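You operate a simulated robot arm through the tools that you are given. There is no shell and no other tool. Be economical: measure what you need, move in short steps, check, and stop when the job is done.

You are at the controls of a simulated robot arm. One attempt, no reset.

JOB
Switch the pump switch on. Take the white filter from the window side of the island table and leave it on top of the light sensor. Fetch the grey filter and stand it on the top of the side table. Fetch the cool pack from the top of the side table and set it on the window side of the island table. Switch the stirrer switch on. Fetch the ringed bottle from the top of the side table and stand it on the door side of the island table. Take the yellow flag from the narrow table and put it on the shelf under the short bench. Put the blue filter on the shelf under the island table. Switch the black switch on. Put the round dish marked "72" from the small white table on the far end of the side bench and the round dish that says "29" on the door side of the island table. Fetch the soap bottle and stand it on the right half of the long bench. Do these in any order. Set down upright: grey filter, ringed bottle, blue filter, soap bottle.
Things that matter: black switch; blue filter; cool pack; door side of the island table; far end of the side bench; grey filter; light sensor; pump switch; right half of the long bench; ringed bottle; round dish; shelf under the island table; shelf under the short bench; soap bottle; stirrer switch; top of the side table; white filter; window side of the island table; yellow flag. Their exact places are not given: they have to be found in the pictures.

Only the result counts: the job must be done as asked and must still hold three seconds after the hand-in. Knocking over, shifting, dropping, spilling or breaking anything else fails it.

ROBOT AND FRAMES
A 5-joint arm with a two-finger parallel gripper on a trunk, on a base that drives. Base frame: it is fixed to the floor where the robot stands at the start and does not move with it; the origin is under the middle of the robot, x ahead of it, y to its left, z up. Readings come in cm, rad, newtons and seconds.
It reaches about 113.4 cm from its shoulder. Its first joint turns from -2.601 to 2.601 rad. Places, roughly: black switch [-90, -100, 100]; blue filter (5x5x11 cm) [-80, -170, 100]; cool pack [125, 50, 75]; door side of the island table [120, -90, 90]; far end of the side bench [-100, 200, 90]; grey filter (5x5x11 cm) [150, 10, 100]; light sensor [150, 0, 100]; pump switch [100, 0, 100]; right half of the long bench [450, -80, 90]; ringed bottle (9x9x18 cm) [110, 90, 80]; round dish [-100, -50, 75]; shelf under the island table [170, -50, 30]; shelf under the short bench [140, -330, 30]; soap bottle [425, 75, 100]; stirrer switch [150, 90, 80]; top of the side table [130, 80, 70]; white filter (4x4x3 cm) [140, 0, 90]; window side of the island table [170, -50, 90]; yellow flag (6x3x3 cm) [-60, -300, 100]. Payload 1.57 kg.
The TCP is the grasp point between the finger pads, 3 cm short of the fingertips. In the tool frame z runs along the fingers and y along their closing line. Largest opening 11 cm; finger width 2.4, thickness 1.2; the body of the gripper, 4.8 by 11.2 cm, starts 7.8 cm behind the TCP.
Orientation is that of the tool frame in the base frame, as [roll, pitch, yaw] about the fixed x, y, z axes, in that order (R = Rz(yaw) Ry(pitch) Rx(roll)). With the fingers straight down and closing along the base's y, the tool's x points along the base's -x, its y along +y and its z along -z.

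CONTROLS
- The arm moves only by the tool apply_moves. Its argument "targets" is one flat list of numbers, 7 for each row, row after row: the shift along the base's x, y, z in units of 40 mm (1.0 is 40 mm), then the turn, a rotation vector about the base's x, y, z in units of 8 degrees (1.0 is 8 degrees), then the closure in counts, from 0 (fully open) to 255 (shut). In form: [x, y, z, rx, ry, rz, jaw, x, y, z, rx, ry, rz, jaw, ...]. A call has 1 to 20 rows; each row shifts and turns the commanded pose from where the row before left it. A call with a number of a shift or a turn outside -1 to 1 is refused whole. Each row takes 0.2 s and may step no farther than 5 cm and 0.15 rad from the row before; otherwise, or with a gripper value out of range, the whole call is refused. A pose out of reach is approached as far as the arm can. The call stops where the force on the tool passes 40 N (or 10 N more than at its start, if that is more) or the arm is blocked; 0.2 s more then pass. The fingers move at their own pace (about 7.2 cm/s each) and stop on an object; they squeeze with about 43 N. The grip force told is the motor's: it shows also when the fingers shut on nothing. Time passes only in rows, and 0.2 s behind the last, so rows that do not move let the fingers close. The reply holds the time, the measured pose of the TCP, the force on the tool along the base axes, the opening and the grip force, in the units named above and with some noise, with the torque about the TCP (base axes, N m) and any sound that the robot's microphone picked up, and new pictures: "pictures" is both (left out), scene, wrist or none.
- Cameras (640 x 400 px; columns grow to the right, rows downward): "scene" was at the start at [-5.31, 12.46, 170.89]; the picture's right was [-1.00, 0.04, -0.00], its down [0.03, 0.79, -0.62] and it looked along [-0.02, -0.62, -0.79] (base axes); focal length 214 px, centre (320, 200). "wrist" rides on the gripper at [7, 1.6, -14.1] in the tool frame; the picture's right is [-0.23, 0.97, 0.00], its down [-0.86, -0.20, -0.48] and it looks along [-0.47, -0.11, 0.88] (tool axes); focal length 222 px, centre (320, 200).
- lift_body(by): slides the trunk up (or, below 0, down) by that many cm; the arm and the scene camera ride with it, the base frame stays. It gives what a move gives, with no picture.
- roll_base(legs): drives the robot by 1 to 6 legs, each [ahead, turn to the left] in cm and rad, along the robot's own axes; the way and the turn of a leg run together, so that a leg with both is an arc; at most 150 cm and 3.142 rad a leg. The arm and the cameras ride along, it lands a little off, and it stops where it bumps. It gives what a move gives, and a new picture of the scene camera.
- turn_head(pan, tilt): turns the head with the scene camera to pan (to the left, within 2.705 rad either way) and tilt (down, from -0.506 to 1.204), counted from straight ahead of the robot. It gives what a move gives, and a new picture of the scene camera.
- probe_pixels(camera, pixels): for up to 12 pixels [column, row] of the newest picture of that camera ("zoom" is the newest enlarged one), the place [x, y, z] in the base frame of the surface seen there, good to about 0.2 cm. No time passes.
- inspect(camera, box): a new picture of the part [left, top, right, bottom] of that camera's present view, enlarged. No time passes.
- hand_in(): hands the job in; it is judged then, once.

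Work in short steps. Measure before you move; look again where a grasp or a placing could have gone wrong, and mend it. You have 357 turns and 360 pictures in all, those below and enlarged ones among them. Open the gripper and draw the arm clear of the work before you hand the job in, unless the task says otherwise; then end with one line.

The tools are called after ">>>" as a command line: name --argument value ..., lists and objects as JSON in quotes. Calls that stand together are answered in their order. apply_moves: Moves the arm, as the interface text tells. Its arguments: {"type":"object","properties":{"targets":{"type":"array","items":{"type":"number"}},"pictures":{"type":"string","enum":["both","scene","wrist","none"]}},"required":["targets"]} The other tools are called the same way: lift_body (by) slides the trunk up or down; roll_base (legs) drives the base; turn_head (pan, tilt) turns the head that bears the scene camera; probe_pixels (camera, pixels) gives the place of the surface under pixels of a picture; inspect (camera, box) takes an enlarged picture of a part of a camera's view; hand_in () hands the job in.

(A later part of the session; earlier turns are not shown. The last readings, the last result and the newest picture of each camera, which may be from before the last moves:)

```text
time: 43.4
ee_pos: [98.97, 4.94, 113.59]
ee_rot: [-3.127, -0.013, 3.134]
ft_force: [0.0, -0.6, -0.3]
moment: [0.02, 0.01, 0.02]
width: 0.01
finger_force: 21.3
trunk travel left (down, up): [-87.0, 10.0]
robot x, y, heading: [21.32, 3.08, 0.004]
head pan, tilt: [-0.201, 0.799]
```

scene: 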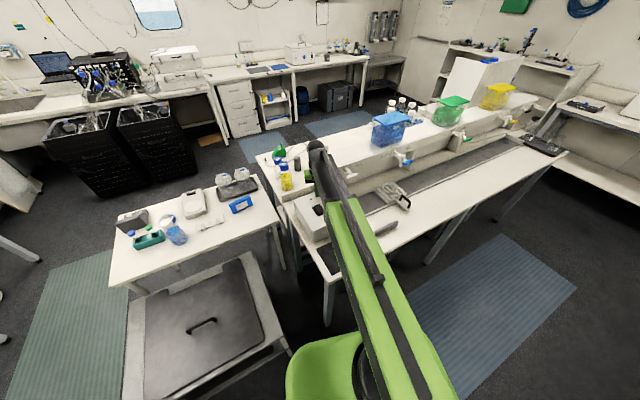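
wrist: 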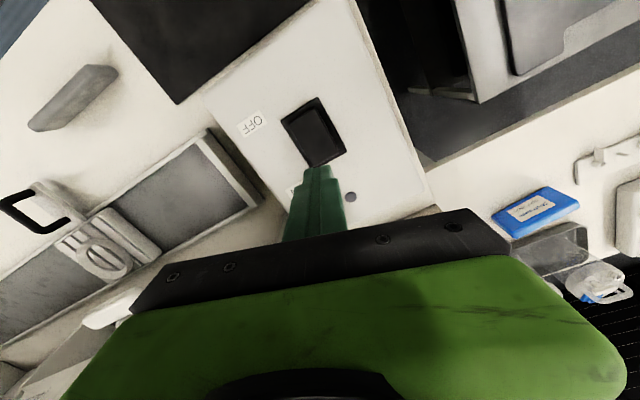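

The fingertips hang near the ON end. I verify by probing the rocker in the wrist picture.

>>> probe_pixels --camera "wrist" --pixels '[[325, 158], [300, 120], [318, 110], [340, 150], [320, 200]]'

```text
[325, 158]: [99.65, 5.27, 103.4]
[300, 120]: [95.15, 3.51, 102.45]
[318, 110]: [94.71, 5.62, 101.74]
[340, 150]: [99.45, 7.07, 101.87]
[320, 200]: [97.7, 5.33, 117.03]
```

The rocker spans x≈95–99.8, y≈3.5–7. I shift +0.4 cm in x and press down.

>>> apply_moves --targets '[0.1, 0, -0.8, 0, 0, 0, 255, 0, 0, -0.8, 0, 0, 0, 255, 0, 0, -0.2, 0, 0, 0, 255, 0, 0, -0.1, 0, 0, 0, 255, 0, 0, -0.1, 0, 0, 0, 255, 0, 0, -0.1, 0, 0, 0, 255]' --pictures "wrist"

```text
time: 44.8
ee_pos: [99.15, 4.82, 113.66]
ee_rot: [-3.125, -0.013, 3.134]
ft_force: [0.1, 0.3, -0.4]
moment: [-0.01, 0.0, -0.02]
width: 0.0
finger_force: 21.5
out of reach, approached as far as the arm can: row 1, 2, 3, 4, 5, 6
trunk travel left (down, up): [-87.0, 10.0]
robot x, y, heading: [21.58, 2.77, 0.0]
head pan, tilt: [-0.201, 0.799]
```

wrist: 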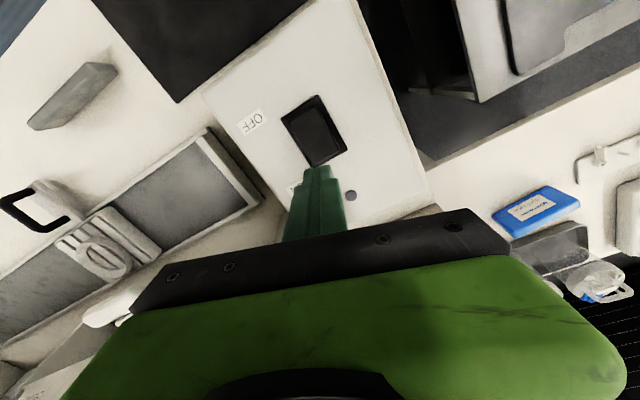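

So the arm moves horizontally and the trunk gives the height. I press with the trunk: down 6.5, then small steps.

>>> lift_body --by -6.5

>>> lift_body --by -0.6

>>> lift_body --by -0.5

>>> lift_body --by -0.4

>>> lift_body --by -0.4

```text
time: 45.8
ee_pos: [99.23, 4.73, 107.13]
ee_rot: [-3.126, -0.013, 3.133]
ft_force: [0.8, -0.2, 0.3]
moment: [-0.01, 0.03, -0.03]
width: 0.0
finger_force: 21.6
trunk travel left (down, up): [-80.5, 16.5]
robot x, y, heading: [21.47, 3.03, 0.001]
head pan, tilt: [-0.201, 0.799]
```

```text
time: 46.4
ee_pos: [99.3, 4.79, 106.5]
ee_rot: [-3.126, -0.012, 3.133]
ft_force: [0.6, 0.4, 0.1]
moment: [-0.01, 0.0, 0.02]
width: 0.01
finger_force: 21.0
trunk travel left (down, up): [-79.9, 17.1]
robot x, y, heading: [21.5, 3.08, 0.001]
head pan, tilt: [-0.201, 0.799]
```

```text
time: 46.9
ee_pos: [99.17, 4.79, 106.05]
ee_rot: [-3.126, -0.011, 3.133]
ft_force: [0.1, -0.5, 0.7]
moment: [0.01, -0.06, -0.02]
width: 0.0
finger_force: 21.3
trunk travel left (down, up): [-79.4, 17.6]
robot x, y, heading: [21.68, 3.25, 0.0]
head pan, tilt: [-0.201, 0.799]
heard: click
```

```text
time: 47.4
ee_pos: [99.14, 4.7, 106.01]
ee_rot: [-3.125, -0.007, 3.134]
ft_force: [-2.5, 0.9, 21.3]
moment: [-0.13, 0.31, 0.0]
width: 0.0
finger_force: 21.1
trunk travel left (down, up): [-79.1, 17.9]
robot x, y, heading: [21.69, 3.49, -0.0]
head pan, tilt: [-0.201, 0.799]
stopped: the force on the tool passed its limit at 51 N (the readings are from after the stop); the commanded pose is now the measured one
```

```text
time: 47.7
ee_pos: [99.19, 4.8, 105.97]
ee_rot: [-3.127, -0.005, 3.132]
ft_force: [-1.9, 0.4, 30.6]
moment: [-0.12, 0.42, 0.09]
width: 0.0
finger_force: 21.1
trunk travel left (down, up): [-79.1, 17.9]
robot x, y, heading: [21.43, 3.33, 0.001]
head pan, tilt: [-0.201, 0.799]
stopped: the force on the tool passed its limit at 52 N (the readings are from after the stop); the commanded pose is now the measured one
```

A click was heard. I raise and check the rocker and the lamp.

>>> lift_body --by 10

>>> apply_moves --targets '[-1, 0, 0, 0, 0, 0, 255, -1, 0, 0, 0, 0, 0, 255, -1, 0, 0, 0, 0, 0, 255, -1, 0, 0, 0, 0, 0, 255, -1, 0, 0, 0, 0, 0, 255]' --pictures "none"

>>> inspect --camera "scene" --box '[240, 120, 400, 220]'

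```text
time: 49.0
ee_pos: [99.48, 4.78, 115.8]
ee_rot: [-3.125, -0.005, 3.132]
ft_force: [-1.1, -0.1, -0.4]
moment: [0.02, 0.02, 0.01]
width: 0.0
finger_force: 21.4
trunk travel left (down, up): [-89.1, 7.9]
robot x, y, heading: [21.61, 3.28, 0.003]
head pan, tilt: [-0.201, 0.799]
```

```text
time: 50.2
ee_pos: [79.22, 4.75, 115.85]
ee_rot: [-3.125, -0.005, 3.132]
ft_force: [-0.4, -0.2, 0.1]
moment: [-0.01, -0.02, 0.0]
width: 0.0
finger_force: 21.3
trunk travel left (down, up): [-89.1, 7.9]
robot x, y, heading: [21.23, 3.12, 0.0]
head pan, tilt: [-0.201, 0.799]
```

```text
4.00 times, centred on (320, 170) of scene
```

zoom: 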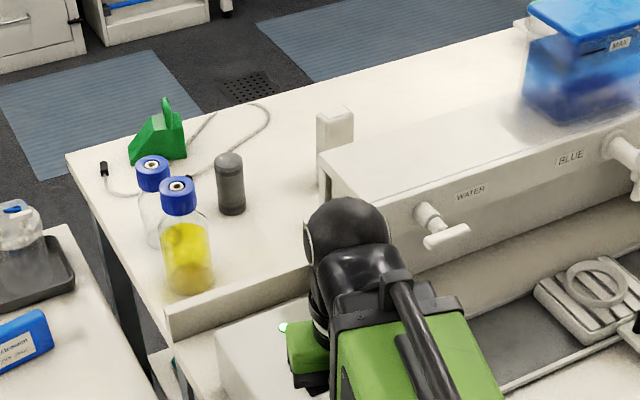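

The pump lamp is lit. I look down ahead to see the base's front extent.

>>> turn_head --pan 0 --tilt 1.2

>>> probe_pixels --camera "scene" --pixels '[[320, 260], [350, 280], [300, 300], [280, 280], [330, 245], [360, 300], [280, 350], [320, 230], [200, 230], [250, 250], [420, 250], [420, 350]]'

```text
time: 51.1
ee_pos: [79.52, 4.76, 115.85]
ee_rot: [-3.125, -0.007, 3.133]
ft_force: [-0.3, -0.7, 0.2]
moment: [-0.01, 0.02, 0.01]
width: 0.0
finger_force: 21.6
trunk travel left (down, up): [-89.1, 7.9]
robot x, y, heading: [21.82, 3.34, -0.002]
head pan, tilt: [0.0, 1.201]
```

scene: 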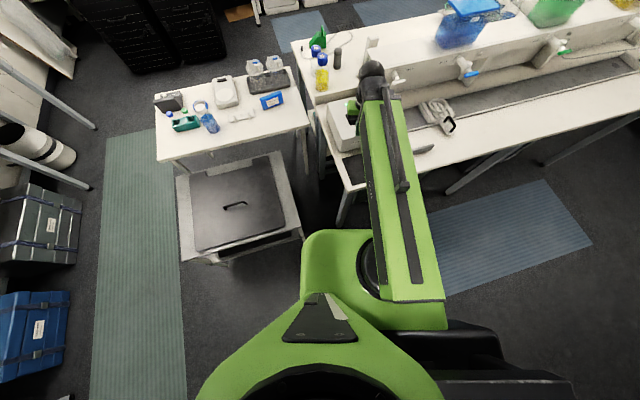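

```text
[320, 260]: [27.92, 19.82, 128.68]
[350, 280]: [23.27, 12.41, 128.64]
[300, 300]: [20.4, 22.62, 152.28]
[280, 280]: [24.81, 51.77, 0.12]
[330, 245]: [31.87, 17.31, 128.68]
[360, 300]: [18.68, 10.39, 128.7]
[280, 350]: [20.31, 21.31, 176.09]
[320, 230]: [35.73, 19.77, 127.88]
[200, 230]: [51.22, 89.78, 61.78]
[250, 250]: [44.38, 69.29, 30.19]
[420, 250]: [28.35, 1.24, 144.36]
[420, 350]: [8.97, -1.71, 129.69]
```

I probe the dark slab and look for the base below.

>>> probe_pixels --camera "scene" --pixels '[[460, 345], [500, 385], [560, 390], [540, 375], [300, 250], [305, 235], [460, 310], [295, 285], [355, 230], [340, 225], [440, 390], [410, 330]]'

>>> turn_head --pan -1.7 --tilt 1.2

>>> probe_pixels --camera "scene" --pixels '[[320, 260], [350, 280], [300, 300], [280, 280], [330, 245], [360, 300], [280, 350], [320, 230], [200, 230], [400, 250], [420, 250], [420, 350]]'

```text
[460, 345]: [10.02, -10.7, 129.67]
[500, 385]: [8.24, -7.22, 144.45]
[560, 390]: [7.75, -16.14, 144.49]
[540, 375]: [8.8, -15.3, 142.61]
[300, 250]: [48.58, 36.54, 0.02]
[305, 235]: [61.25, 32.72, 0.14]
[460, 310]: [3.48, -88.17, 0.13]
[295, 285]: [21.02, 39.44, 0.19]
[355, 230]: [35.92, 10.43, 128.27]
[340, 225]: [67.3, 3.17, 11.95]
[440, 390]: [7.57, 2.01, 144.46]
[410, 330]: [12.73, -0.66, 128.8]
```

```text
time: 52.8
ee_pos: [79.36, 4.8, 115.76]
ee_rot: [-3.125, -0.007, 3.135]
ft_force: [0.4, -0.4, -0.7]
moment: [-0.01, 0.0, 0.02]
width: 0.0
finger_force: 21.4
trunk travel left (down, up): [-89.1, 7.9]
robot x, y, heading: [21.7, 3.22, -0.003]
head pan, tilt: [-1.7, 1.201]
```

scene: 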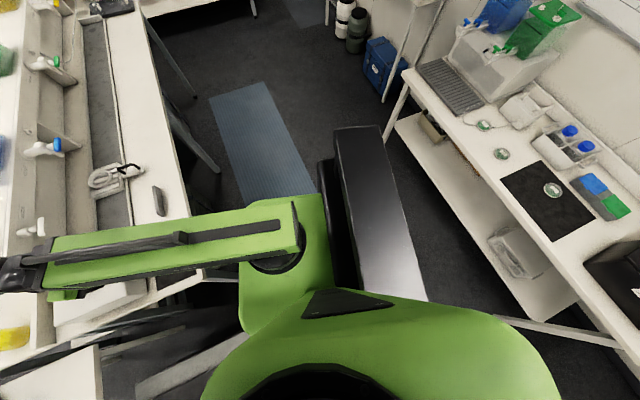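

```text
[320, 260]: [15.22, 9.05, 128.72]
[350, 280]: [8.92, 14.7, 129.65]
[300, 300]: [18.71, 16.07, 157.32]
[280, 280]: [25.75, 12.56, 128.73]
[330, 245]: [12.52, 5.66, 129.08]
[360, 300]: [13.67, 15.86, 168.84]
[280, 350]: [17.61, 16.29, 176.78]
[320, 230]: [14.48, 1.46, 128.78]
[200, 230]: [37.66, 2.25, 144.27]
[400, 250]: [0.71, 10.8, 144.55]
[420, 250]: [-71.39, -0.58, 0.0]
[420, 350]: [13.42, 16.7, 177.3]
```

The robot centre is about (22,3), tower behind the arm. Next the small white table: I zoom there to read dish labels and find the black switch.

>>> turn_head --pan -2.5 --tilt 0.8

>>> inspect --camera "scene" --box '[230, 90, 390, 190]'

>>> inspect --camera "scene" --box '[300, 110, 400, 172]'

```text
time: 53.9
ee_pos: [79.52, 4.73, 115.88]
ee_rot: [-3.128, -0.006, 3.133]
ft_force: [0.2, 0.5, 0.5]
moment: [0.0, -0.02, 0.03]
width: 0.0
finger_force: 21.6
trunk travel left (down, up): [-89.1, 7.9]
robot x, y, heading: [21.72, 3.23, -0.001]
head pan, tilt: [-2.499, 0.799]
```

scene: 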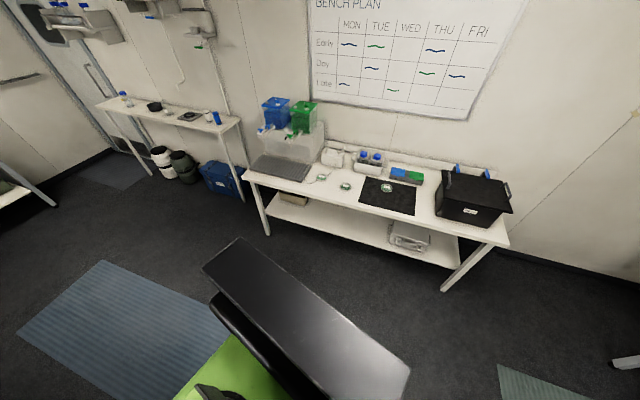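

```text
4.00 times, centred on (310, 140) of scene
```

zoom: 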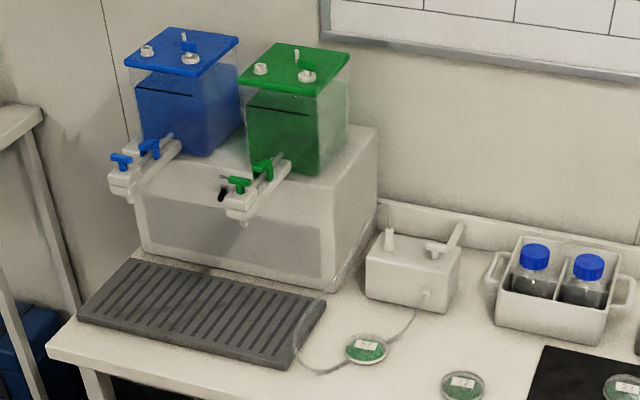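

```text
6.40 times, centred on (350, 141) of scene
```

zoom: 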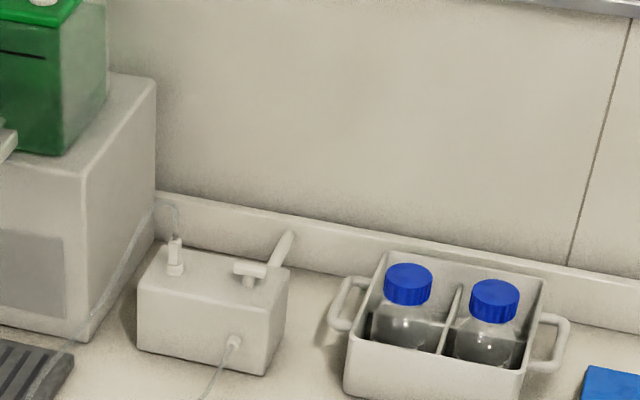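

A small black lever sits on the tank front (~(285,139) in the scene). I zoom and probe.

>>> inspect --camera "scene" --box '[255, 120, 319, 160]'

>>> probe_pixels --camera "zoom" --pixels '[[300, 185], [285, 190], [330, 185], [345, 165], [370, 150], [150, 300], [250, 190]]'

>>> probe_pixels --camera "scene" --pixels '[[321, 177], [345, 186], [387, 188], [245, 172], [480, 240], [243, 180], [390, 205], [413, 215], [300, 150], [262, 170], [350, 200], [430, 215]]'

```text
10.00 times, centred on (287, 140) of scene
```

zoom: 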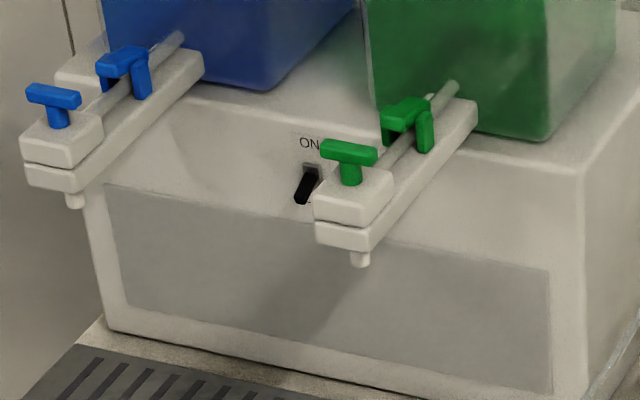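

```text
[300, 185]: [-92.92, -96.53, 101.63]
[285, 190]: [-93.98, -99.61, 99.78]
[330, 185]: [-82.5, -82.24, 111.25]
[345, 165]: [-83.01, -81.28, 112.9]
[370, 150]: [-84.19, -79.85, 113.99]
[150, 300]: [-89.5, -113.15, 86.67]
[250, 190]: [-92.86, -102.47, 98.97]
```

```text
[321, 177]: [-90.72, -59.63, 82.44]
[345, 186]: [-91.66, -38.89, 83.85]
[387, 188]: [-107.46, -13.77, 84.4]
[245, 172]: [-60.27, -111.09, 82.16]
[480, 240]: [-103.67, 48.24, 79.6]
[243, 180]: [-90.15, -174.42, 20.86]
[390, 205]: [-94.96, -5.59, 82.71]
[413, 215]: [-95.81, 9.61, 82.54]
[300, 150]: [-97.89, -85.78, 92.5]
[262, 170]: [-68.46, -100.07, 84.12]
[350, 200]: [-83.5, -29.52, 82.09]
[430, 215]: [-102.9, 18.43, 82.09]
```

The black switch is a toggle at ≈(-93.5,-97,101.5), now down. I drive to about (-3,-50) and face -x toward the small table.

>>> roll_base --legs '[[0, -1.571], [53, 0], [0, -1.571], [22, 0]]'

>>> turn_head --pan 0 --tilt 0.9

>>> inspect --camera "scene" --box '[200, 100, 440, 250]'

```text
time: 66.0
ee_pos: [-59.27, -48.87, 115.8]
ee_rot: [-3.126, -0.006, -0.006]
ft_force: [-0.4, 1.7, -0.2]
moment: [-0.12, -0.04, 0.01]
width: 0.01
finger_force: 21.8
trunk travel left (down, up): [-89.1, 7.9]
robot x, y, heading: [-1.38, -46.88, -3.138]
head pan, tilt: [-2.499, 0.799]
```

scene: 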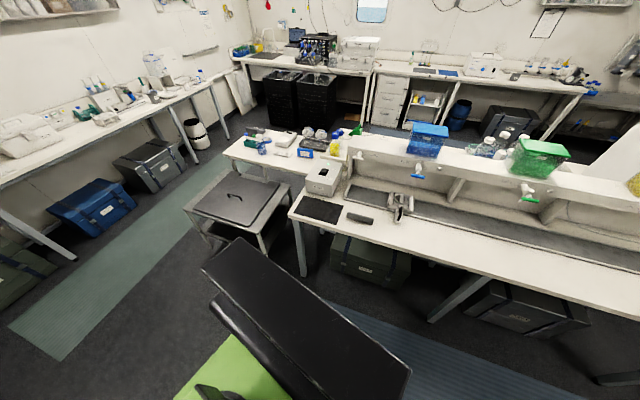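

```text
time: 68.2
ee_pos: [-59.06, -48.85, 115.79]
ee_rot: [-3.125, -0.007, -0.006]
ft_force: [0.8, -0.8, -0.1]
moment: [0.02, 0.01, 0.04]
width: 0.0
finger_force: 21.3
trunk travel left (down, up): [-89.1, 7.9]
robot x, y, heading: [-1.09, -47.0, -3.134]
head pan, tilt: [0.0, 0.901]
```

scene: 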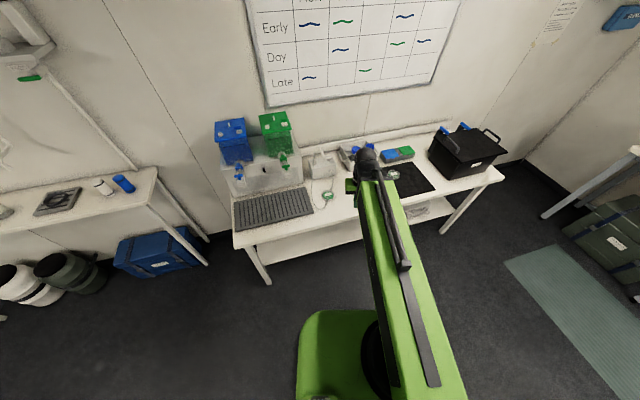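

```text
2.67 times, centred on (320, 175) of scene
```

zoom: 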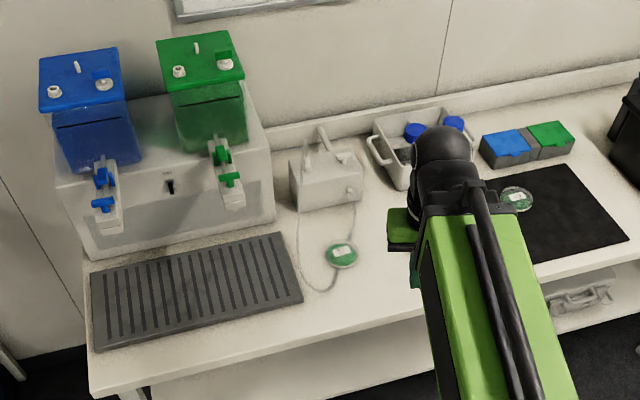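

I zoom on dish labels and on the switch.

>>> inspect --camera "scene" --box '[308, 185, 340, 205]'

>>> inspect --camera "scene" --box '[378, 165, 410, 185]'

>>> inspect --camera "scene" --box '[224, 148, 304, 198]'

>>> probe_pixels --camera "zoom" --pixels '[[317, 165], [318, 175], [316, 160], [315, 180], [300, 172], [335, 172], [120, 200], [480, 190], [140, 130], [460, 110], [113, 215], [485, 200]]'

```text
16.00 times, centred on (324, 195) of scene
```

zoom: 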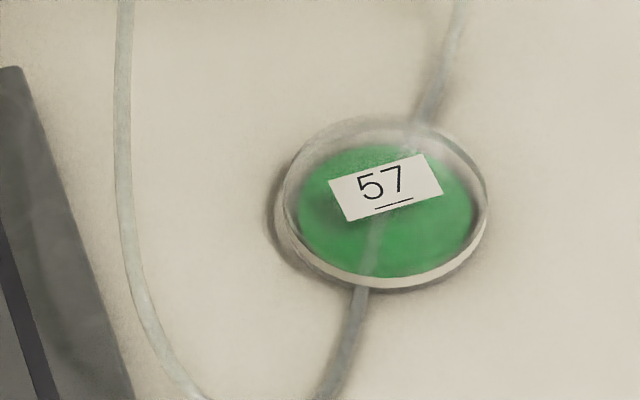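

```text
16.00 times, centred on (394, 175) of scene
```

zoom: 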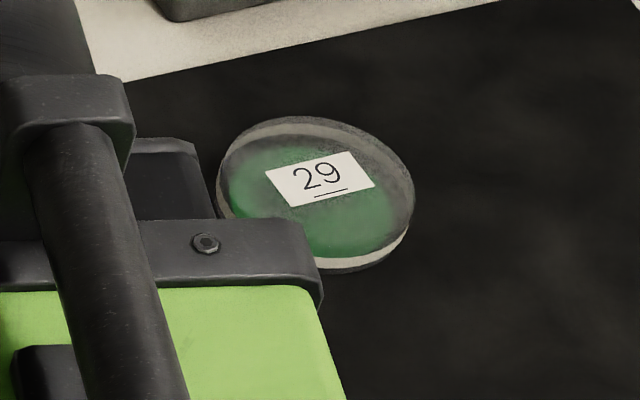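

```text
8.00 times, centred on (264, 173) of scene
```

zoom: 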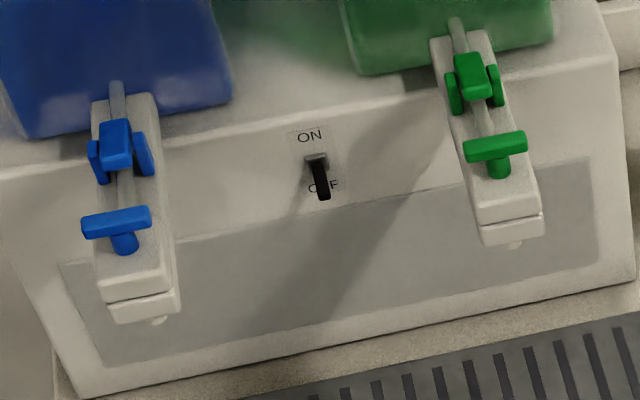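

```text
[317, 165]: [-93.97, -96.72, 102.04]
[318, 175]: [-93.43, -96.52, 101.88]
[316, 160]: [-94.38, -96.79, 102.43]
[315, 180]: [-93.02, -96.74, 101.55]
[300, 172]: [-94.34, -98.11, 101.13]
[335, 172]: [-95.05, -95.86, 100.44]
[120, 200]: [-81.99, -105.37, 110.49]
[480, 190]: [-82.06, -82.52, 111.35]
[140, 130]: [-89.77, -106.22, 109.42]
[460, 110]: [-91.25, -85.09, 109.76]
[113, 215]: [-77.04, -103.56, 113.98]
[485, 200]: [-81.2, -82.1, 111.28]
```

Dish 57 is near the cable, 29 on the mat; so the middle one should be 72. I probe the lever tip and the dispenser bottoms.

>>> probe_pixels --camera "zoom" --pixels '[[323, 195], [320, 188], [330, 198], [324, 205], [155, 320], [515, 244], [145, 310], [500, 235], [400, 290], [400, 180], [320, 210], [300, 300]]'

>>> probe_pixels --camera "scene" --pixels '[[326, 195], [394, 174], [393, 172], [396, 177], [234, 245], [262, 238], [440, 210], [300, 210], [325, 160], [360, 150], [398, 153], [490, 178]]'

```text
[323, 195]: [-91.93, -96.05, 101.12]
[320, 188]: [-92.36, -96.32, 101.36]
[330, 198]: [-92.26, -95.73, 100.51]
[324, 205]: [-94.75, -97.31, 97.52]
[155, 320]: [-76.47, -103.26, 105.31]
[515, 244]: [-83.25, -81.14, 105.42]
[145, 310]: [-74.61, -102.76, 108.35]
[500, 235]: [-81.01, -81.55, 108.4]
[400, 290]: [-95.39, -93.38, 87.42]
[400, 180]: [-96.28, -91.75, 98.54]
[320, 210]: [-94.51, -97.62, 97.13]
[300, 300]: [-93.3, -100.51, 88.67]
```

```text
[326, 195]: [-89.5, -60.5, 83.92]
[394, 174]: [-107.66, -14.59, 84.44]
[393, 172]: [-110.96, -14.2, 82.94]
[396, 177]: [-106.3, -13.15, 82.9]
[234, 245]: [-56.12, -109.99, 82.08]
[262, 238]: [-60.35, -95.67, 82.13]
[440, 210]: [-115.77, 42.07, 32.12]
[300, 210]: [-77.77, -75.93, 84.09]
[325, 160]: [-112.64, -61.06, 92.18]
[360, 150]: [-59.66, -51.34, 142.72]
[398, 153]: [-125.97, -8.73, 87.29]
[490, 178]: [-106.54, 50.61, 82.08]
```

The arm is telescopic: yaw, extension, tilt, roll; trunk for height. I move 10 cm closer, and bring the open hand over the middle dish (≈(-91,-39)).

>>> roll_base --legs '[[10, 0]]'

>>> apply_moves --targets '[0, 0.5, 0, 0, 0, 0, 0, -1, 0.5, 0, 0, 0, 0, 0, -1, 0.5, 0, 0, 0, 0, 0, -1, 0.5, 0, 0, 0, 0, 0, -1, 0.5, 0, 0, 0, 0, 0]'

```text
time: 69.4
ee_pos: [-69.43, -48.96, 115.7]
ee_rot: [-3.126, -0.009, -0.005]
ft_force: [-0.5, -0.4, 0.6]
moment: [0.01, -0.05, -0.01]
width: 0.01
finger_force: 21.8
trunk travel left (down, up): [-89.1, 7.9]
robot x, y, heading: [-11.06, -47.03, -3.137]
head pan, tilt: [0.0, 0.901]
```

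scene: 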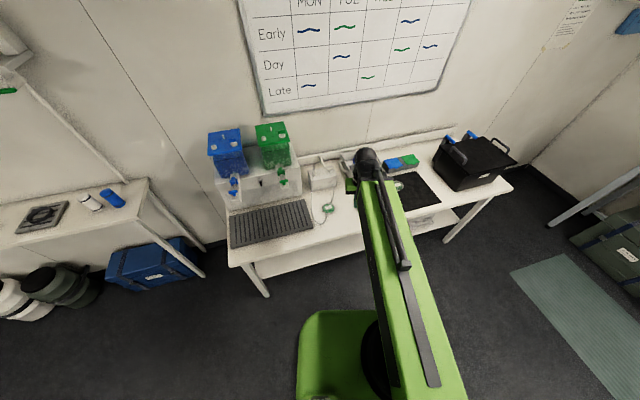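

```text
time: 70.6
ee_pos: [-85.11, -38.96, 115.72]
ee_rot: [-3.127, -0.007, -0.006]
ft_force: [0.2, -0.3, 0.1]
moment: [0.02, -0.06, -0.03]
width: 11.03
finger_force: 0.1
trunk travel left (down, up): [-89.1, 7.9]
robot x, y, heading: [-11.49, -46.88, -3.133]
head pan, tilt: [0.0, 0.901]
```

scene: 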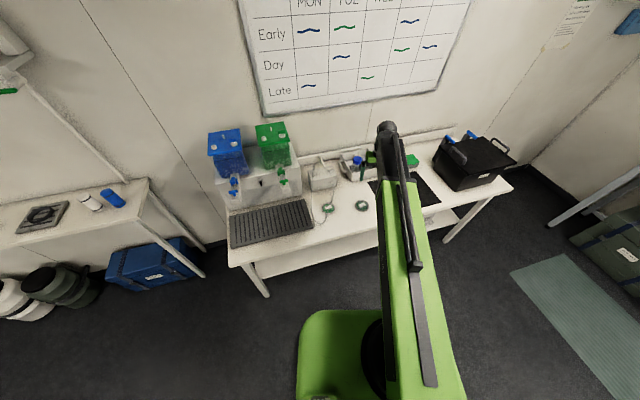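
wrist: 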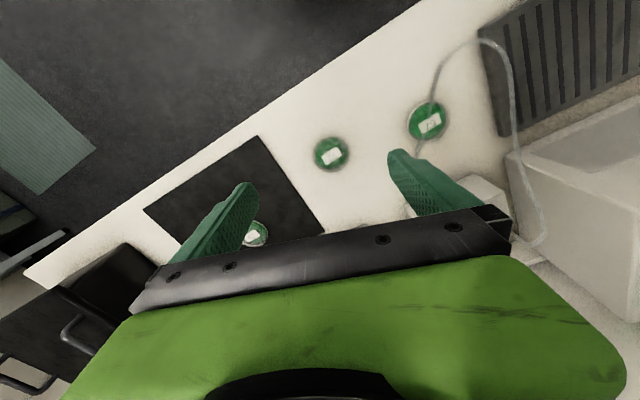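

I read the middle dish and measure all dish rims in the wrist view.

>>> inspect --camera "wrist" --box '[299, 133, 363, 173]'

>>> probe_pixels --camera "wrist" --pixels '[[331, 153], [315, 153], [347, 153], [331, 138], [331, 169], [255, 233], [266, 235], [255, 225], [430, 120], [280, 170], [380, 170]]'

```text
10.00 times, centred on (331, 153) of wrist
```

zoom: 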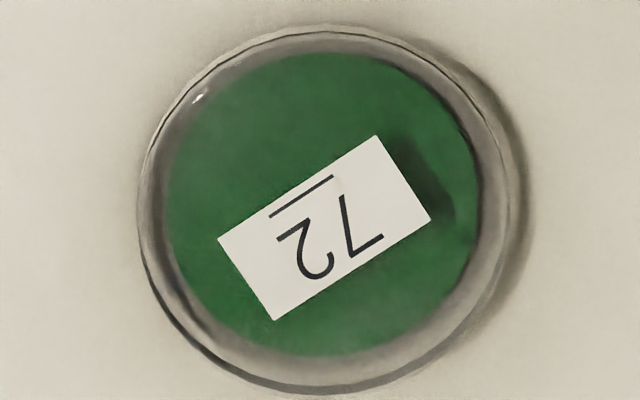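

```text
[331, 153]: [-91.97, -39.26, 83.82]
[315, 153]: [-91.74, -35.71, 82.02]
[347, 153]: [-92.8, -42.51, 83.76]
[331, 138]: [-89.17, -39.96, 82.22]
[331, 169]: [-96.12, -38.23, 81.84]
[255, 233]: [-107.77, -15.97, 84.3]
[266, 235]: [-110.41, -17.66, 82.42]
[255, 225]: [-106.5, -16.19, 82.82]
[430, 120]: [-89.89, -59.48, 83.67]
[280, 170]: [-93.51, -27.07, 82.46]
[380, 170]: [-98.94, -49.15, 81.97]
```

This is 72, centred ≈(-92.3,-39.3), Ø≈7, top 83.9. I centre above it and lower to TCP z≈85.6.

>>> apply_moves --targets '[-0.9, -0.1, 0, 0, 0, 0, 0, -0.9, 0, 0, 0, 0, 0, 0]' --pictures "none"

>>> lift_body --by -25

>>> apply_moves --targets '[0, 0, 0, 0, 0, 0, 0]'

```text
time: 71.2
ee_pos: [-92.31, -39.53, 115.75]
ee_rot: [-3.124, -0.007, -0.008]
ft_force: [0.5, 0.0, -1.1]
moment: [0.01, 0.02, -0.01]
width: 10.99
finger_force: 0.1
trunk travel left (down, up): [-89.1, 7.9]
robot x, y, heading: [-11.48, -46.89, -3.137]
head pan, tilt: [0.0, 0.901]
```

```text
time: 73.8
ee_pos: [-92.34, -39.46, 90.81]
ee_rot: [-3.127, -0.008, -0.006]
ft_force: [0.5, 0.2, 0.9]
moment: [0.01, -0.02, -0.01]
width: 10.99
finger_force: 0.0
trunk travel left (down, up): [-64.1, 32.9]
robot x, y, heading: [-11.15, -46.87, -3.139]
head pan, tilt: [0.0, 0.901]
```

```text
time: 74.2
ee_pos: [-92.35, -39.54, 90.74]
ee_rot: [-3.126, -0.007, -0.007]
ft_force: [0.3, 0.5, 0.0]
moment: [0.0, 0.01, -0.03]
width: 11.01
finger_force: 0.0
trunk travel left (down, up): [-64.1, 32.9]
robot x, y, heading: [-11.09, -47.23, -3.136]
head pan, tilt: [0.0, 0.901]
```

scene: 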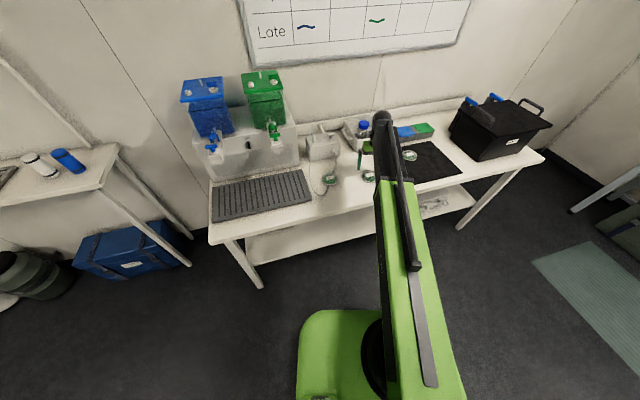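
wrist: 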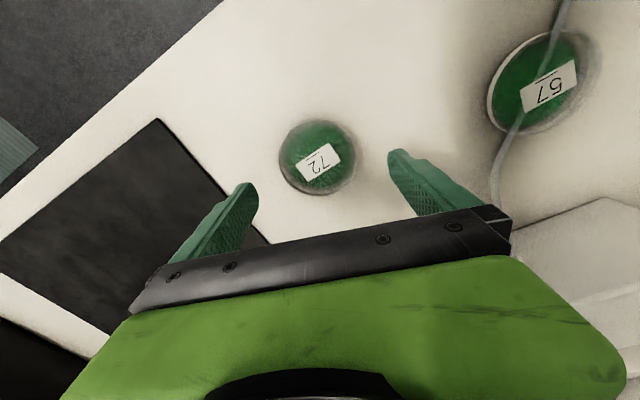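

I re-measure the dish from closer.

>>> probe_pixels --camera "wrist" --pixels '[[318, 158], [281, 155], [355, 160], [318, 122], [318, 192], [230, 130]]'

```text
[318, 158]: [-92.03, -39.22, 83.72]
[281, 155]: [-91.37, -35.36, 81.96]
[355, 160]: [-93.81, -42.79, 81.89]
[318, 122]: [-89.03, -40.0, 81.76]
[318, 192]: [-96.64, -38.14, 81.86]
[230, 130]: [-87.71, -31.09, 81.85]
```

Well centred; table at 81.9. I lower 5.3 and grip.

>>> lift_body --by -5.3

>>> apply_moves --targets '[0, 0, 0, 0, 0, 0, 255, 0, 0, 0, 0, 0, 0, 255, 0, 0, 0, 0, 0, 0, 255, 0, 0, 0, 0, 0, 0, 255, 0, 0, 0, 0, 0, 0, 255]' --pictures "wrist"

```text
time: 75.1
ee_pos: [-92.39, -39.62, 85.54]
ee_rot: [-3.125, -0.006, -0.005]
ft_force: [-0.5, -0.8, 0.6]
moment: [0.01, 0.02, -0.03]
width: 11.0
finger_force: 0.1
trunk travel left (down, up): [-58.8, 38.2]
robot x, y, heading: [-11.56, -46.99, -3.132]
head pan, tilt: [0.0, 0.901]
```

```text
time: 76.3
ee_pos: [-92.49, -39.47, 85.48]
ee_rot: [-3.125, -0.006, -0.006]
ft_force: [-0.2, -0.2, 0.8]
moment: [0.05, 0.01, 0.03]
width: 7.74
finger_force: 43.4
trunk travel left (down, up): [-58.8, 38.2]
robot x, y, heading: [-11.89, -46.63, -3.136]
head pan, tilt: [0.0, 0.901]
```

wrist: 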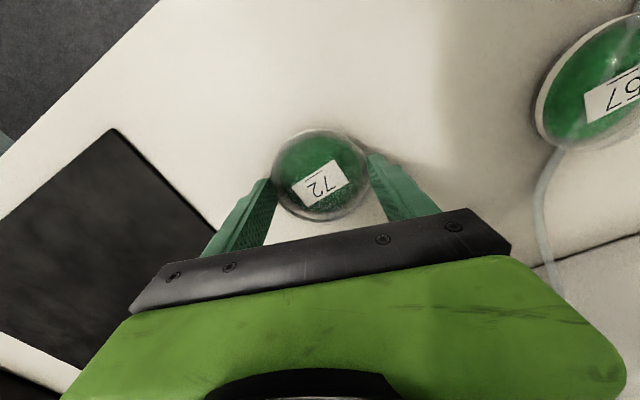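

Gripped at 7.7. I lift, and look at the side bench's far end for a free spot.

>>> lift_body --by 28

>>> turn_head --pan -1.2 --tilt 0.5

>>> inspect --camera "scene" --box '[260, 120, 500, 270]'

```text
time: 79.2
ee_pos: [-92.35, -39.4, 113.58]
ee_rot: [-3.126, -0.007, -0.005]
ft_force: [-0.3, 0.7, -0.2]
moment: [0.0, 0.03, -0.02]
width: 7.7
finger_force: 42.7
trunk travel left (down, up): [-86.8, 10.2]
robot x, y, heading: [-11.22, -46.99, -3.138]
head pan, tilt: [0.0, 0.901]
```

```text
time: 80.5
ee_pos: [-92.37, -39.41, 113.57]
ee_rot: [-3.126, -0.006, -0.005]
ft_force: [0.3, 0.3, -1.2]
moment: [0.04, -0.01, 0.0]
width: 7.67
finger_force: 43.0
trunk travel left (down, up): [-86.8, 10.2]
robot x, y, heading: [-11.32, -47.05, -3.136]
head pan, tilt: [-1.201, 0.499]
```

scene: 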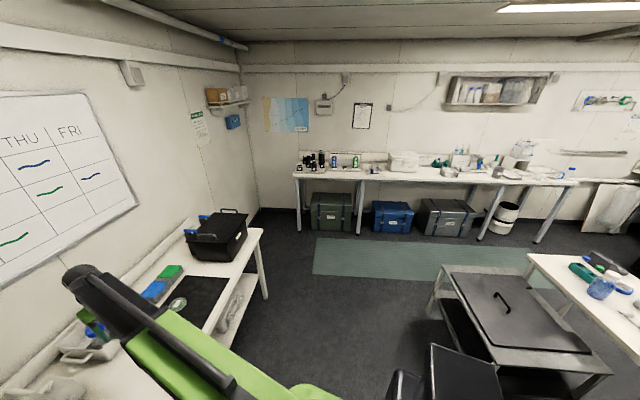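

```text
2.67 times, centred on (380, 195) of scene
```

zoom: 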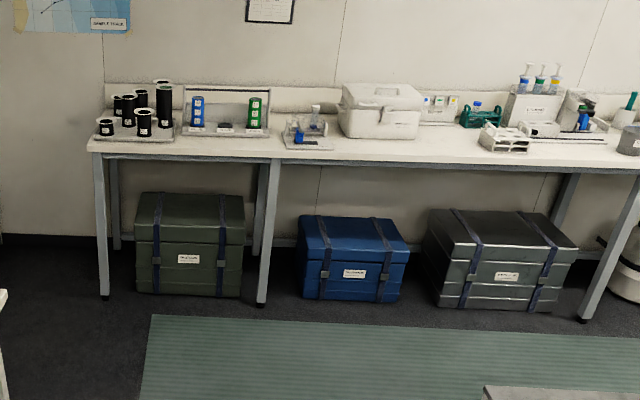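

I probe the bench front edge and tray positions.

>>> probe_pixels --camera "zoom" --pixels '[[95, 148], [150, 152], [240, 154], [100, 140], [150, 138], [180, 140], [230, 138], [260, 137], [275, 142], [290, 150], [420, 150], [230, 127]]'

```text
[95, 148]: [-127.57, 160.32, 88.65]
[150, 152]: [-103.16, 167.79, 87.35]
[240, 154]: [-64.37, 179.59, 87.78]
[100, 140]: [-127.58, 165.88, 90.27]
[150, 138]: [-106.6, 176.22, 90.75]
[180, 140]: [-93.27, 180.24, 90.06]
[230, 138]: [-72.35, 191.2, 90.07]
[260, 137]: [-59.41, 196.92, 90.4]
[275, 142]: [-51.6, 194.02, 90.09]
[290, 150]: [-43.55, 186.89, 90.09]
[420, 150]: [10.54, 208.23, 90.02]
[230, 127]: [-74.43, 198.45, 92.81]
```

I retract the arm, raise, and drive toward the side bench (via (-11,68) then turning left toward its far end).

>>> apply_moves --targets '[1, 0, 0, 0, 0, 0, 255, 1, 0, 0, 0, 0, 0, 255, 1, 0, 0, 0, 0, 0, 255, 1, 0, 0, 0, 0, 0, 255, 1, 0, 0, 0, 0, 0, 255, 1, 0, 0, 0, 0, 0, 255]' --pictures "none"

>>> lift_body --by 8

>>> roll_base --legs '[[0, -1.571], [115, 0], [0, 0.6], [48, 0]]'

>>> turn_head --pan 0.1 --tilt 0.8

```text
time: 82.0
ee_pos: [-68.25, -39.43, 113.49]
ee_rot: [-3.124, -0.005, -0.006]
ft_force: [0.0, -1.0, -0.7]
moment: [-0.03, -0.02, -0.01]
width: 7.68
finger_force: 42.5
trunk travel left (down, up): [-86.8, 10.2]
robot x, y, heading: [-11.21, -47.04, -3.138]
head pan, tilt: [-1.201, 0.499]
```

```text
time: 83.1
ee_pos: [-68.3, -39.46, 121.46]
ee_rot: [-3.126, -0.008, -0.005]
ft_force: [0.6, -0.4, -0.7]
moment: [-0.02, 0.01, 0.01]
width: 7.7
finger_force: 43.8
trunk travel left (down, up): [-94.8, 2.2]
robot x, y, heading: [-11.33, -46.78, -3.138]
head pan, tilt: [-1.201, 0.499]
```

```text
time: 97.0
ee_pos: [-66.91, 159.06, 121.47]
ee_rot: [-3.125, -0.006, -0.955]
ft_force: [0.7, -0.3, -0.4]
moment: [0.01, -0.01, -0.01]
width: 7.67
finger_force: 43.0
trunk travel left (down, up): [-94.8, 2.2]
robot x, y, heading: [-40.18, 108.83, 2.186]
head pan, tilt: [-1.201, 0.499]
```

scene: 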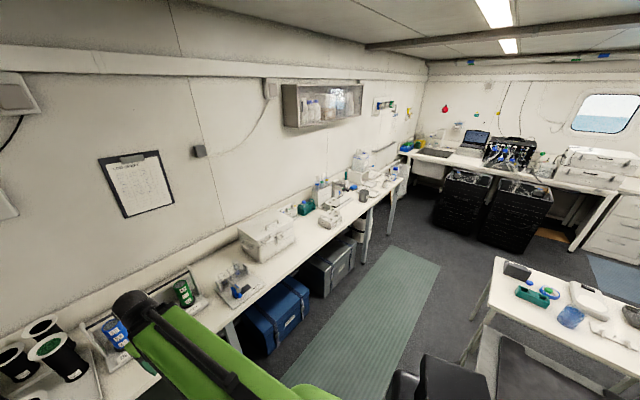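

```text
time: 98.5
ee_pos: [-66.89, 159.08, 121.5]
ee_rot: [-3.127, -0.005, -0.958]
ft_force: [-0.3, 0.3, -0.3]
moment: [0.0, 0.01, -0.03]
width: 7.68
finger_force: 43.3
trunk travel left (down, up): [-94.8, 2.2]
robot x, y, heading: [-40.16, 108.28, 2.191]
head pan, tilt: [0.099, 0.799]
```

scene: 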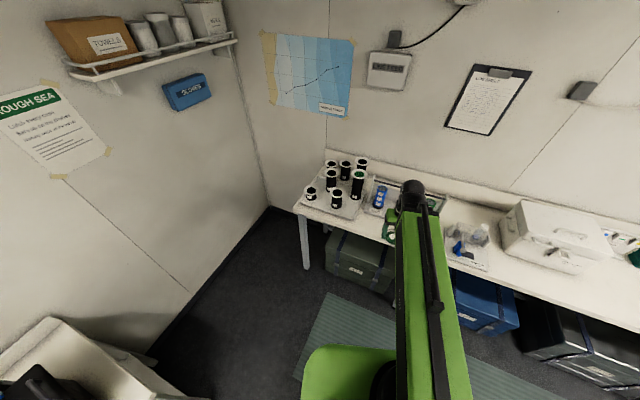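

I zoom to see free space on the bench end.

>>> inspect --camera "scene" --box '[290, 150, 482, 270]'

>>> probe_pixels --camera "zoom" --pixels '[[40, 215], [230, 265], [290, 290], [210, 235], [250, 245], [275, 220], [250, 195], [300, 260], [165, 220], [260, 160], [225, 215]]'

```text
3.33 times, centred on (386, 210) of scene
```

zoom: 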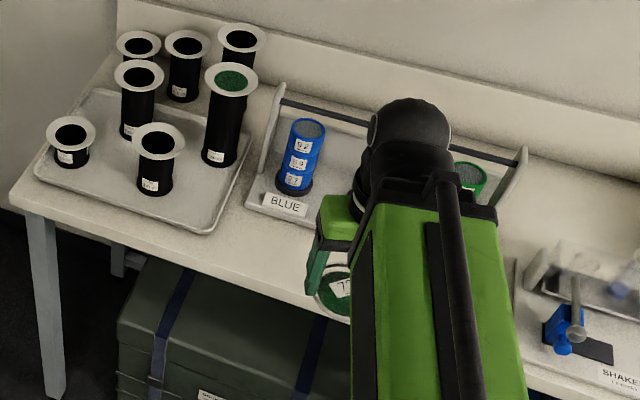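

```text
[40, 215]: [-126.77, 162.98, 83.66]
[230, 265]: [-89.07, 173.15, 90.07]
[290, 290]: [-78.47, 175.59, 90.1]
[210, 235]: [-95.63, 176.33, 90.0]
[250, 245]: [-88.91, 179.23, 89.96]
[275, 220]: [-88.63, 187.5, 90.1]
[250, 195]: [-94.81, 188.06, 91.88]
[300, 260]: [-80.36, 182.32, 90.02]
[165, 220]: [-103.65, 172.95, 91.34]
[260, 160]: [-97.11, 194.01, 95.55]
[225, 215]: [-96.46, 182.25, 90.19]
```

Free spot centred ≈(-86,179.3). I move the dish over it and lower to just above the top (90.0).

>>> apply_moves --targets '[-0.68, 0.72, 0, 0, 0, 0, 255, -0.68, 0.72, 0, 0, 0, 0, 255, -0.68, 0.72, 0, 0, 0, 0, 255, -0.68, 0.72, 0, 0, 0, 0, 255, -0.68, 0.72, 0, 0, 0, 0, 255, -0.68, 0.72, 0, 0, 0, 0, 255, -0.68, 0.72, 0, 0, 0, 0, 255]' --pictures "none"

>>> lift_body --by -20

>>> apply_moves --targets '[0, 0, 0, 0, 0, 0, 255]'

```text
time: 100.1
ee_pos: [-85.94, 179.31, 121.44]
ee_rot: [-3.126, -0.006, -0.958]
ft_force: [-0.2, -0.3, -1.1]
moment: [-0.01, 0.0, -0.01]
width: 7.66
finger_force: 43.3
trunk travel left (down, up): [-94.8, 2.2]
robot x, y, heading: [-40.21, 108.58, 2.195]
head pan, tilt: [0.099, 0.799]
```

```text
time: 102.2
ee_pos: [-86.02, 179.25, 101.4]
ee_rot: [-3.126, -0.005, -0.957]
ft_force: [0.1, -1.1, -0.6]
moment: [-0.01, 0.03, 0.02]
width: 7.65
finger_force: 43.0
trunk travel left (down, up): [-74.8, 22.2]
robot x, y, heading: [-39.68, 108.64, 2.193]
head pan, tilt: [0.099, 0.799]
```

```text
time: 102.7
ee_pos: [-85.93, 179.33, 101.46]
ee_rot: [-3.126, -0.008, -0.957]
ft_force: [0.3, 0.0, -0.8]
moment: [0.01, 0.01, 0.01]
width: 7.65
finger_force: 43.1
trunk travel left (down, up): [-74.8, 22.2]
robot x, y, heading: [-39.68, 108.69, 2.192]
head pan, tilt: [0.099, 0.799]
```

scene: 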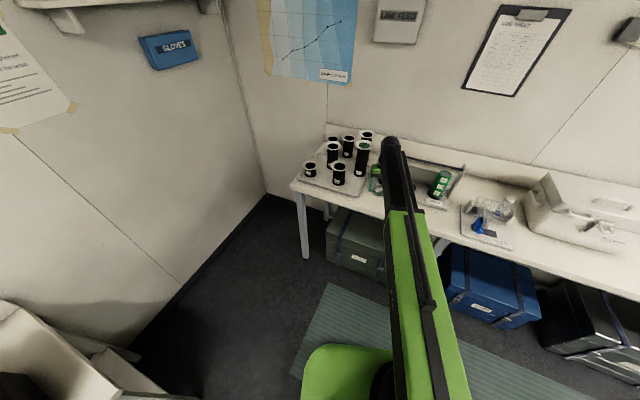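
wrist: 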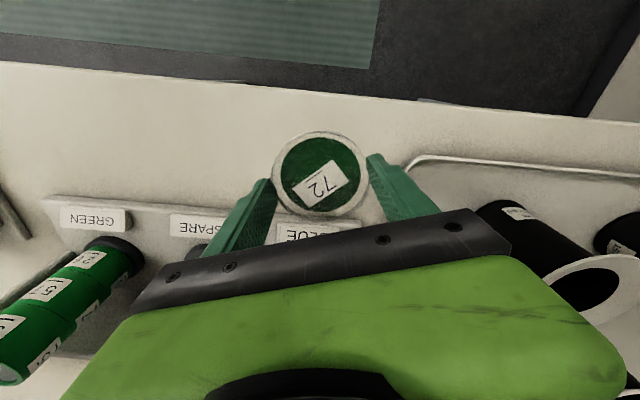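

I check the tubes' clearance from the hand by probing in the wrist view.

>>> probe_pixels --camera "wrist" --pixels '[[505, 220], [600, 280], [545, 290], [340, 232], [320, 232], [430, 165], [320, 180], [130, 250], [20, 370], [420, 110]]'

```text
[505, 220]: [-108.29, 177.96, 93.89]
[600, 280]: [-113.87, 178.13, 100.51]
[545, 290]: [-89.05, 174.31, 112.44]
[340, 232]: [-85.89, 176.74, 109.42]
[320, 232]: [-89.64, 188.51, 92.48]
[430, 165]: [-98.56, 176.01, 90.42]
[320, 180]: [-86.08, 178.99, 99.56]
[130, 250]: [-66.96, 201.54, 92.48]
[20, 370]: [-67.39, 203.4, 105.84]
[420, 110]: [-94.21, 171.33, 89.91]
```

Clear. The dish's bottom is 3.6 below the TCP, so I lower to 93.7 and release partly.

>>> lift_body --by -7.7

>>> apply_moves --targets '[0, 0, 0, 0, 0, 0, 50, 0, 0, 0, 0, 0, 0, 40, 0, 0, 0, 0, 0, 0, 40]' --pictures "wrist"

>>> lift_body --by 26

>>> apply_moves --targets '[0.7, -0.7, 0, 0, 0, 0, 0, 0.7, -0.7, 0, 0, 0, 0, 0, 0.7, -0.7, 0, 0, 0, 0, 0, 0.7, -0.7, 0, 0, 0, 0, 0, 0.5, -0.8, 0, 0, 0, 0, 0]'

```text
time: 103.8
ee_pos: [-85.94, 179.14, 93.72]
ee_rot: [-3.125, -0.008, -0.956]
ft_force: [0.7, -0.3, -1.1]
moment: [-0.01, 0.02, -0.01]
width: 7.66
finger_force: 42.9
trunk travel left (down, up): [-67.1, 29.9]
robot x, y, heading: [-39.98, 108.23, 2.192]
head pan, tilt: [0.099, 0.799]
```

```text
time: 104.6
ee_pos: [-85.89, 179.26, 93.86]
ee_rot: [-3.126, -0.007, -0.956]
ft_force: [0.0, 0.1, -0.2]
moment: [0.0, -0.01, -0.01]
width: 9.28
finger_force: 0.1
trunk travel left (down, up): [-67.1, 29.9]
robot x, y, heading: [-40.09, 108.32, 2.194]
head pan, tilt: [0.099, 0.799]
```

wrist: 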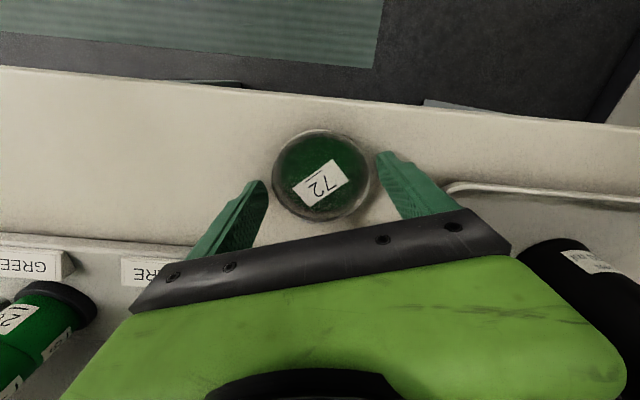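

```text
time: 107.3
ee_pos: [-85.89, 179.18, 119.78]
ee_rot: [-3.124, -0.005, -0.956]
ft_force: [0.5, 0.3, -0.4]
moment: [0.04, 0.0, 0.04]
width: 9.25
finger_force: 0.0
trunk travel left (down, up): [-93.1, 3.9]
robot x, y, heading: [-39.57, 108.61, 2.191]
head pan, tilt: [0.099, 0.799]
```

```text
time: 108.5
ee_pos: [-72.7, 164.7, 119.97]
ee_rot: [-3.125, -0.005, -0.957]
ft_force: [-0.3, -0.2, 1.2]
moment: [-0.01, -0.02, 0.02]
width: 11.0
finger_force: 0.0
trunk travel left (down, up): [-93.1, 3.9]
robot x, y, heading: [-39.95, 108.44, 2.196]
head pan, tilt: [0.099, 0.799]
```

scene: 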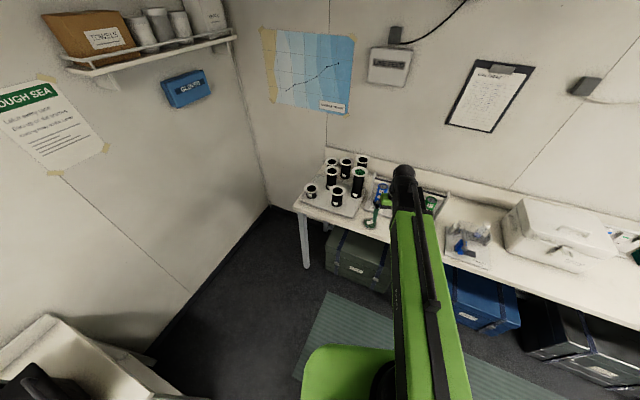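
wrist: 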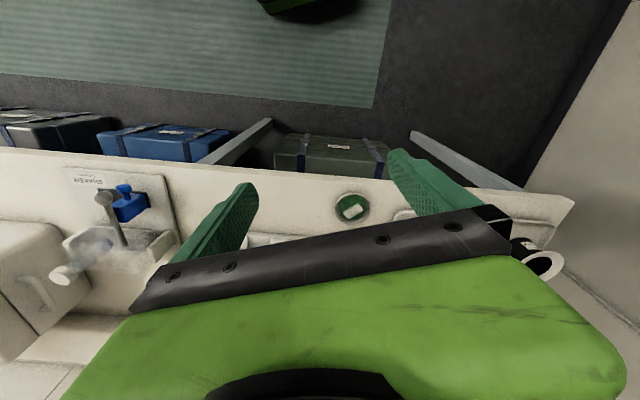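

Dish 72 is placed. Next I drive through the lane beside the bench to about (88,160) to reach the side table (stirrer, ringed bottle).

>>> roll_base --legs '[[0, -1.455], [54, 0], [0, -0.57], [89, 0]]'

>>> turn_head --pan -0.9 --tilt 0.9

```text
time: 121.0
ee_pos: [152.53, 161.01, 119.75]
ee_rot: [-3.126, -0.006, -2.995]
ft_force: [0.5, -0.1, -0.3]
moment: [0.01, 0.03, -0.01]
width: 11.0
finger_force: 0.1
trunk travel left (down, up): [-93.1, 3.9]
robot x, y, heading: [87.92, 157.19, 0.154]
head pan, tilt: [0.099, 0.799]
```

scene: 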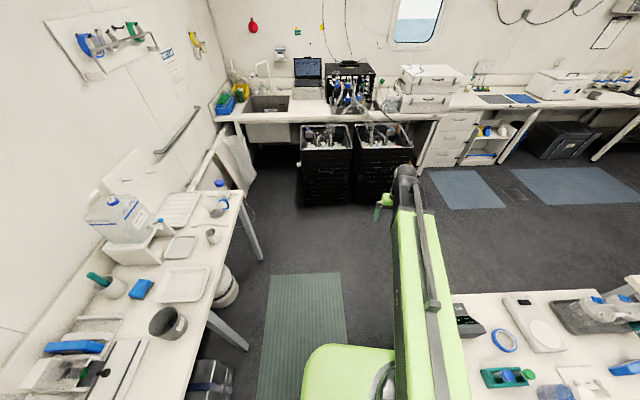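

```text
time: 122.2
ee_pos: [152.44, 160.9, 119.85]
ee_rot: [-3.127, -0.007, -2.996]
ft_force: [-0.4, 0.1, -0.3]
moment: [-0.01, 0.02, -0.05]
width: 11.0
finger_force: 0.1
trunk travel left (down, up): [-93.1, 3.9]
robot x, y, heading: [87.0, 157.22, 0.155]
head pan, tilt: [-0.901, 0.901]
```

scene: 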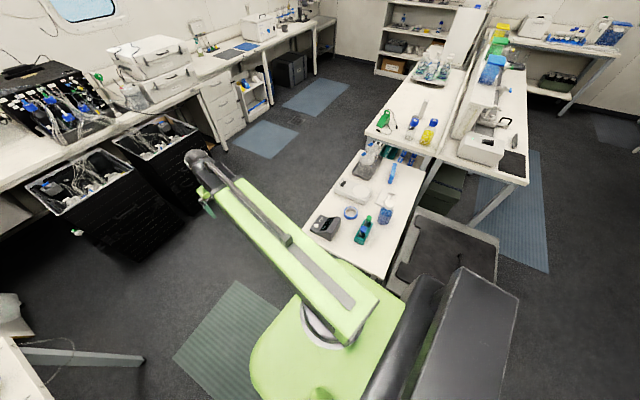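

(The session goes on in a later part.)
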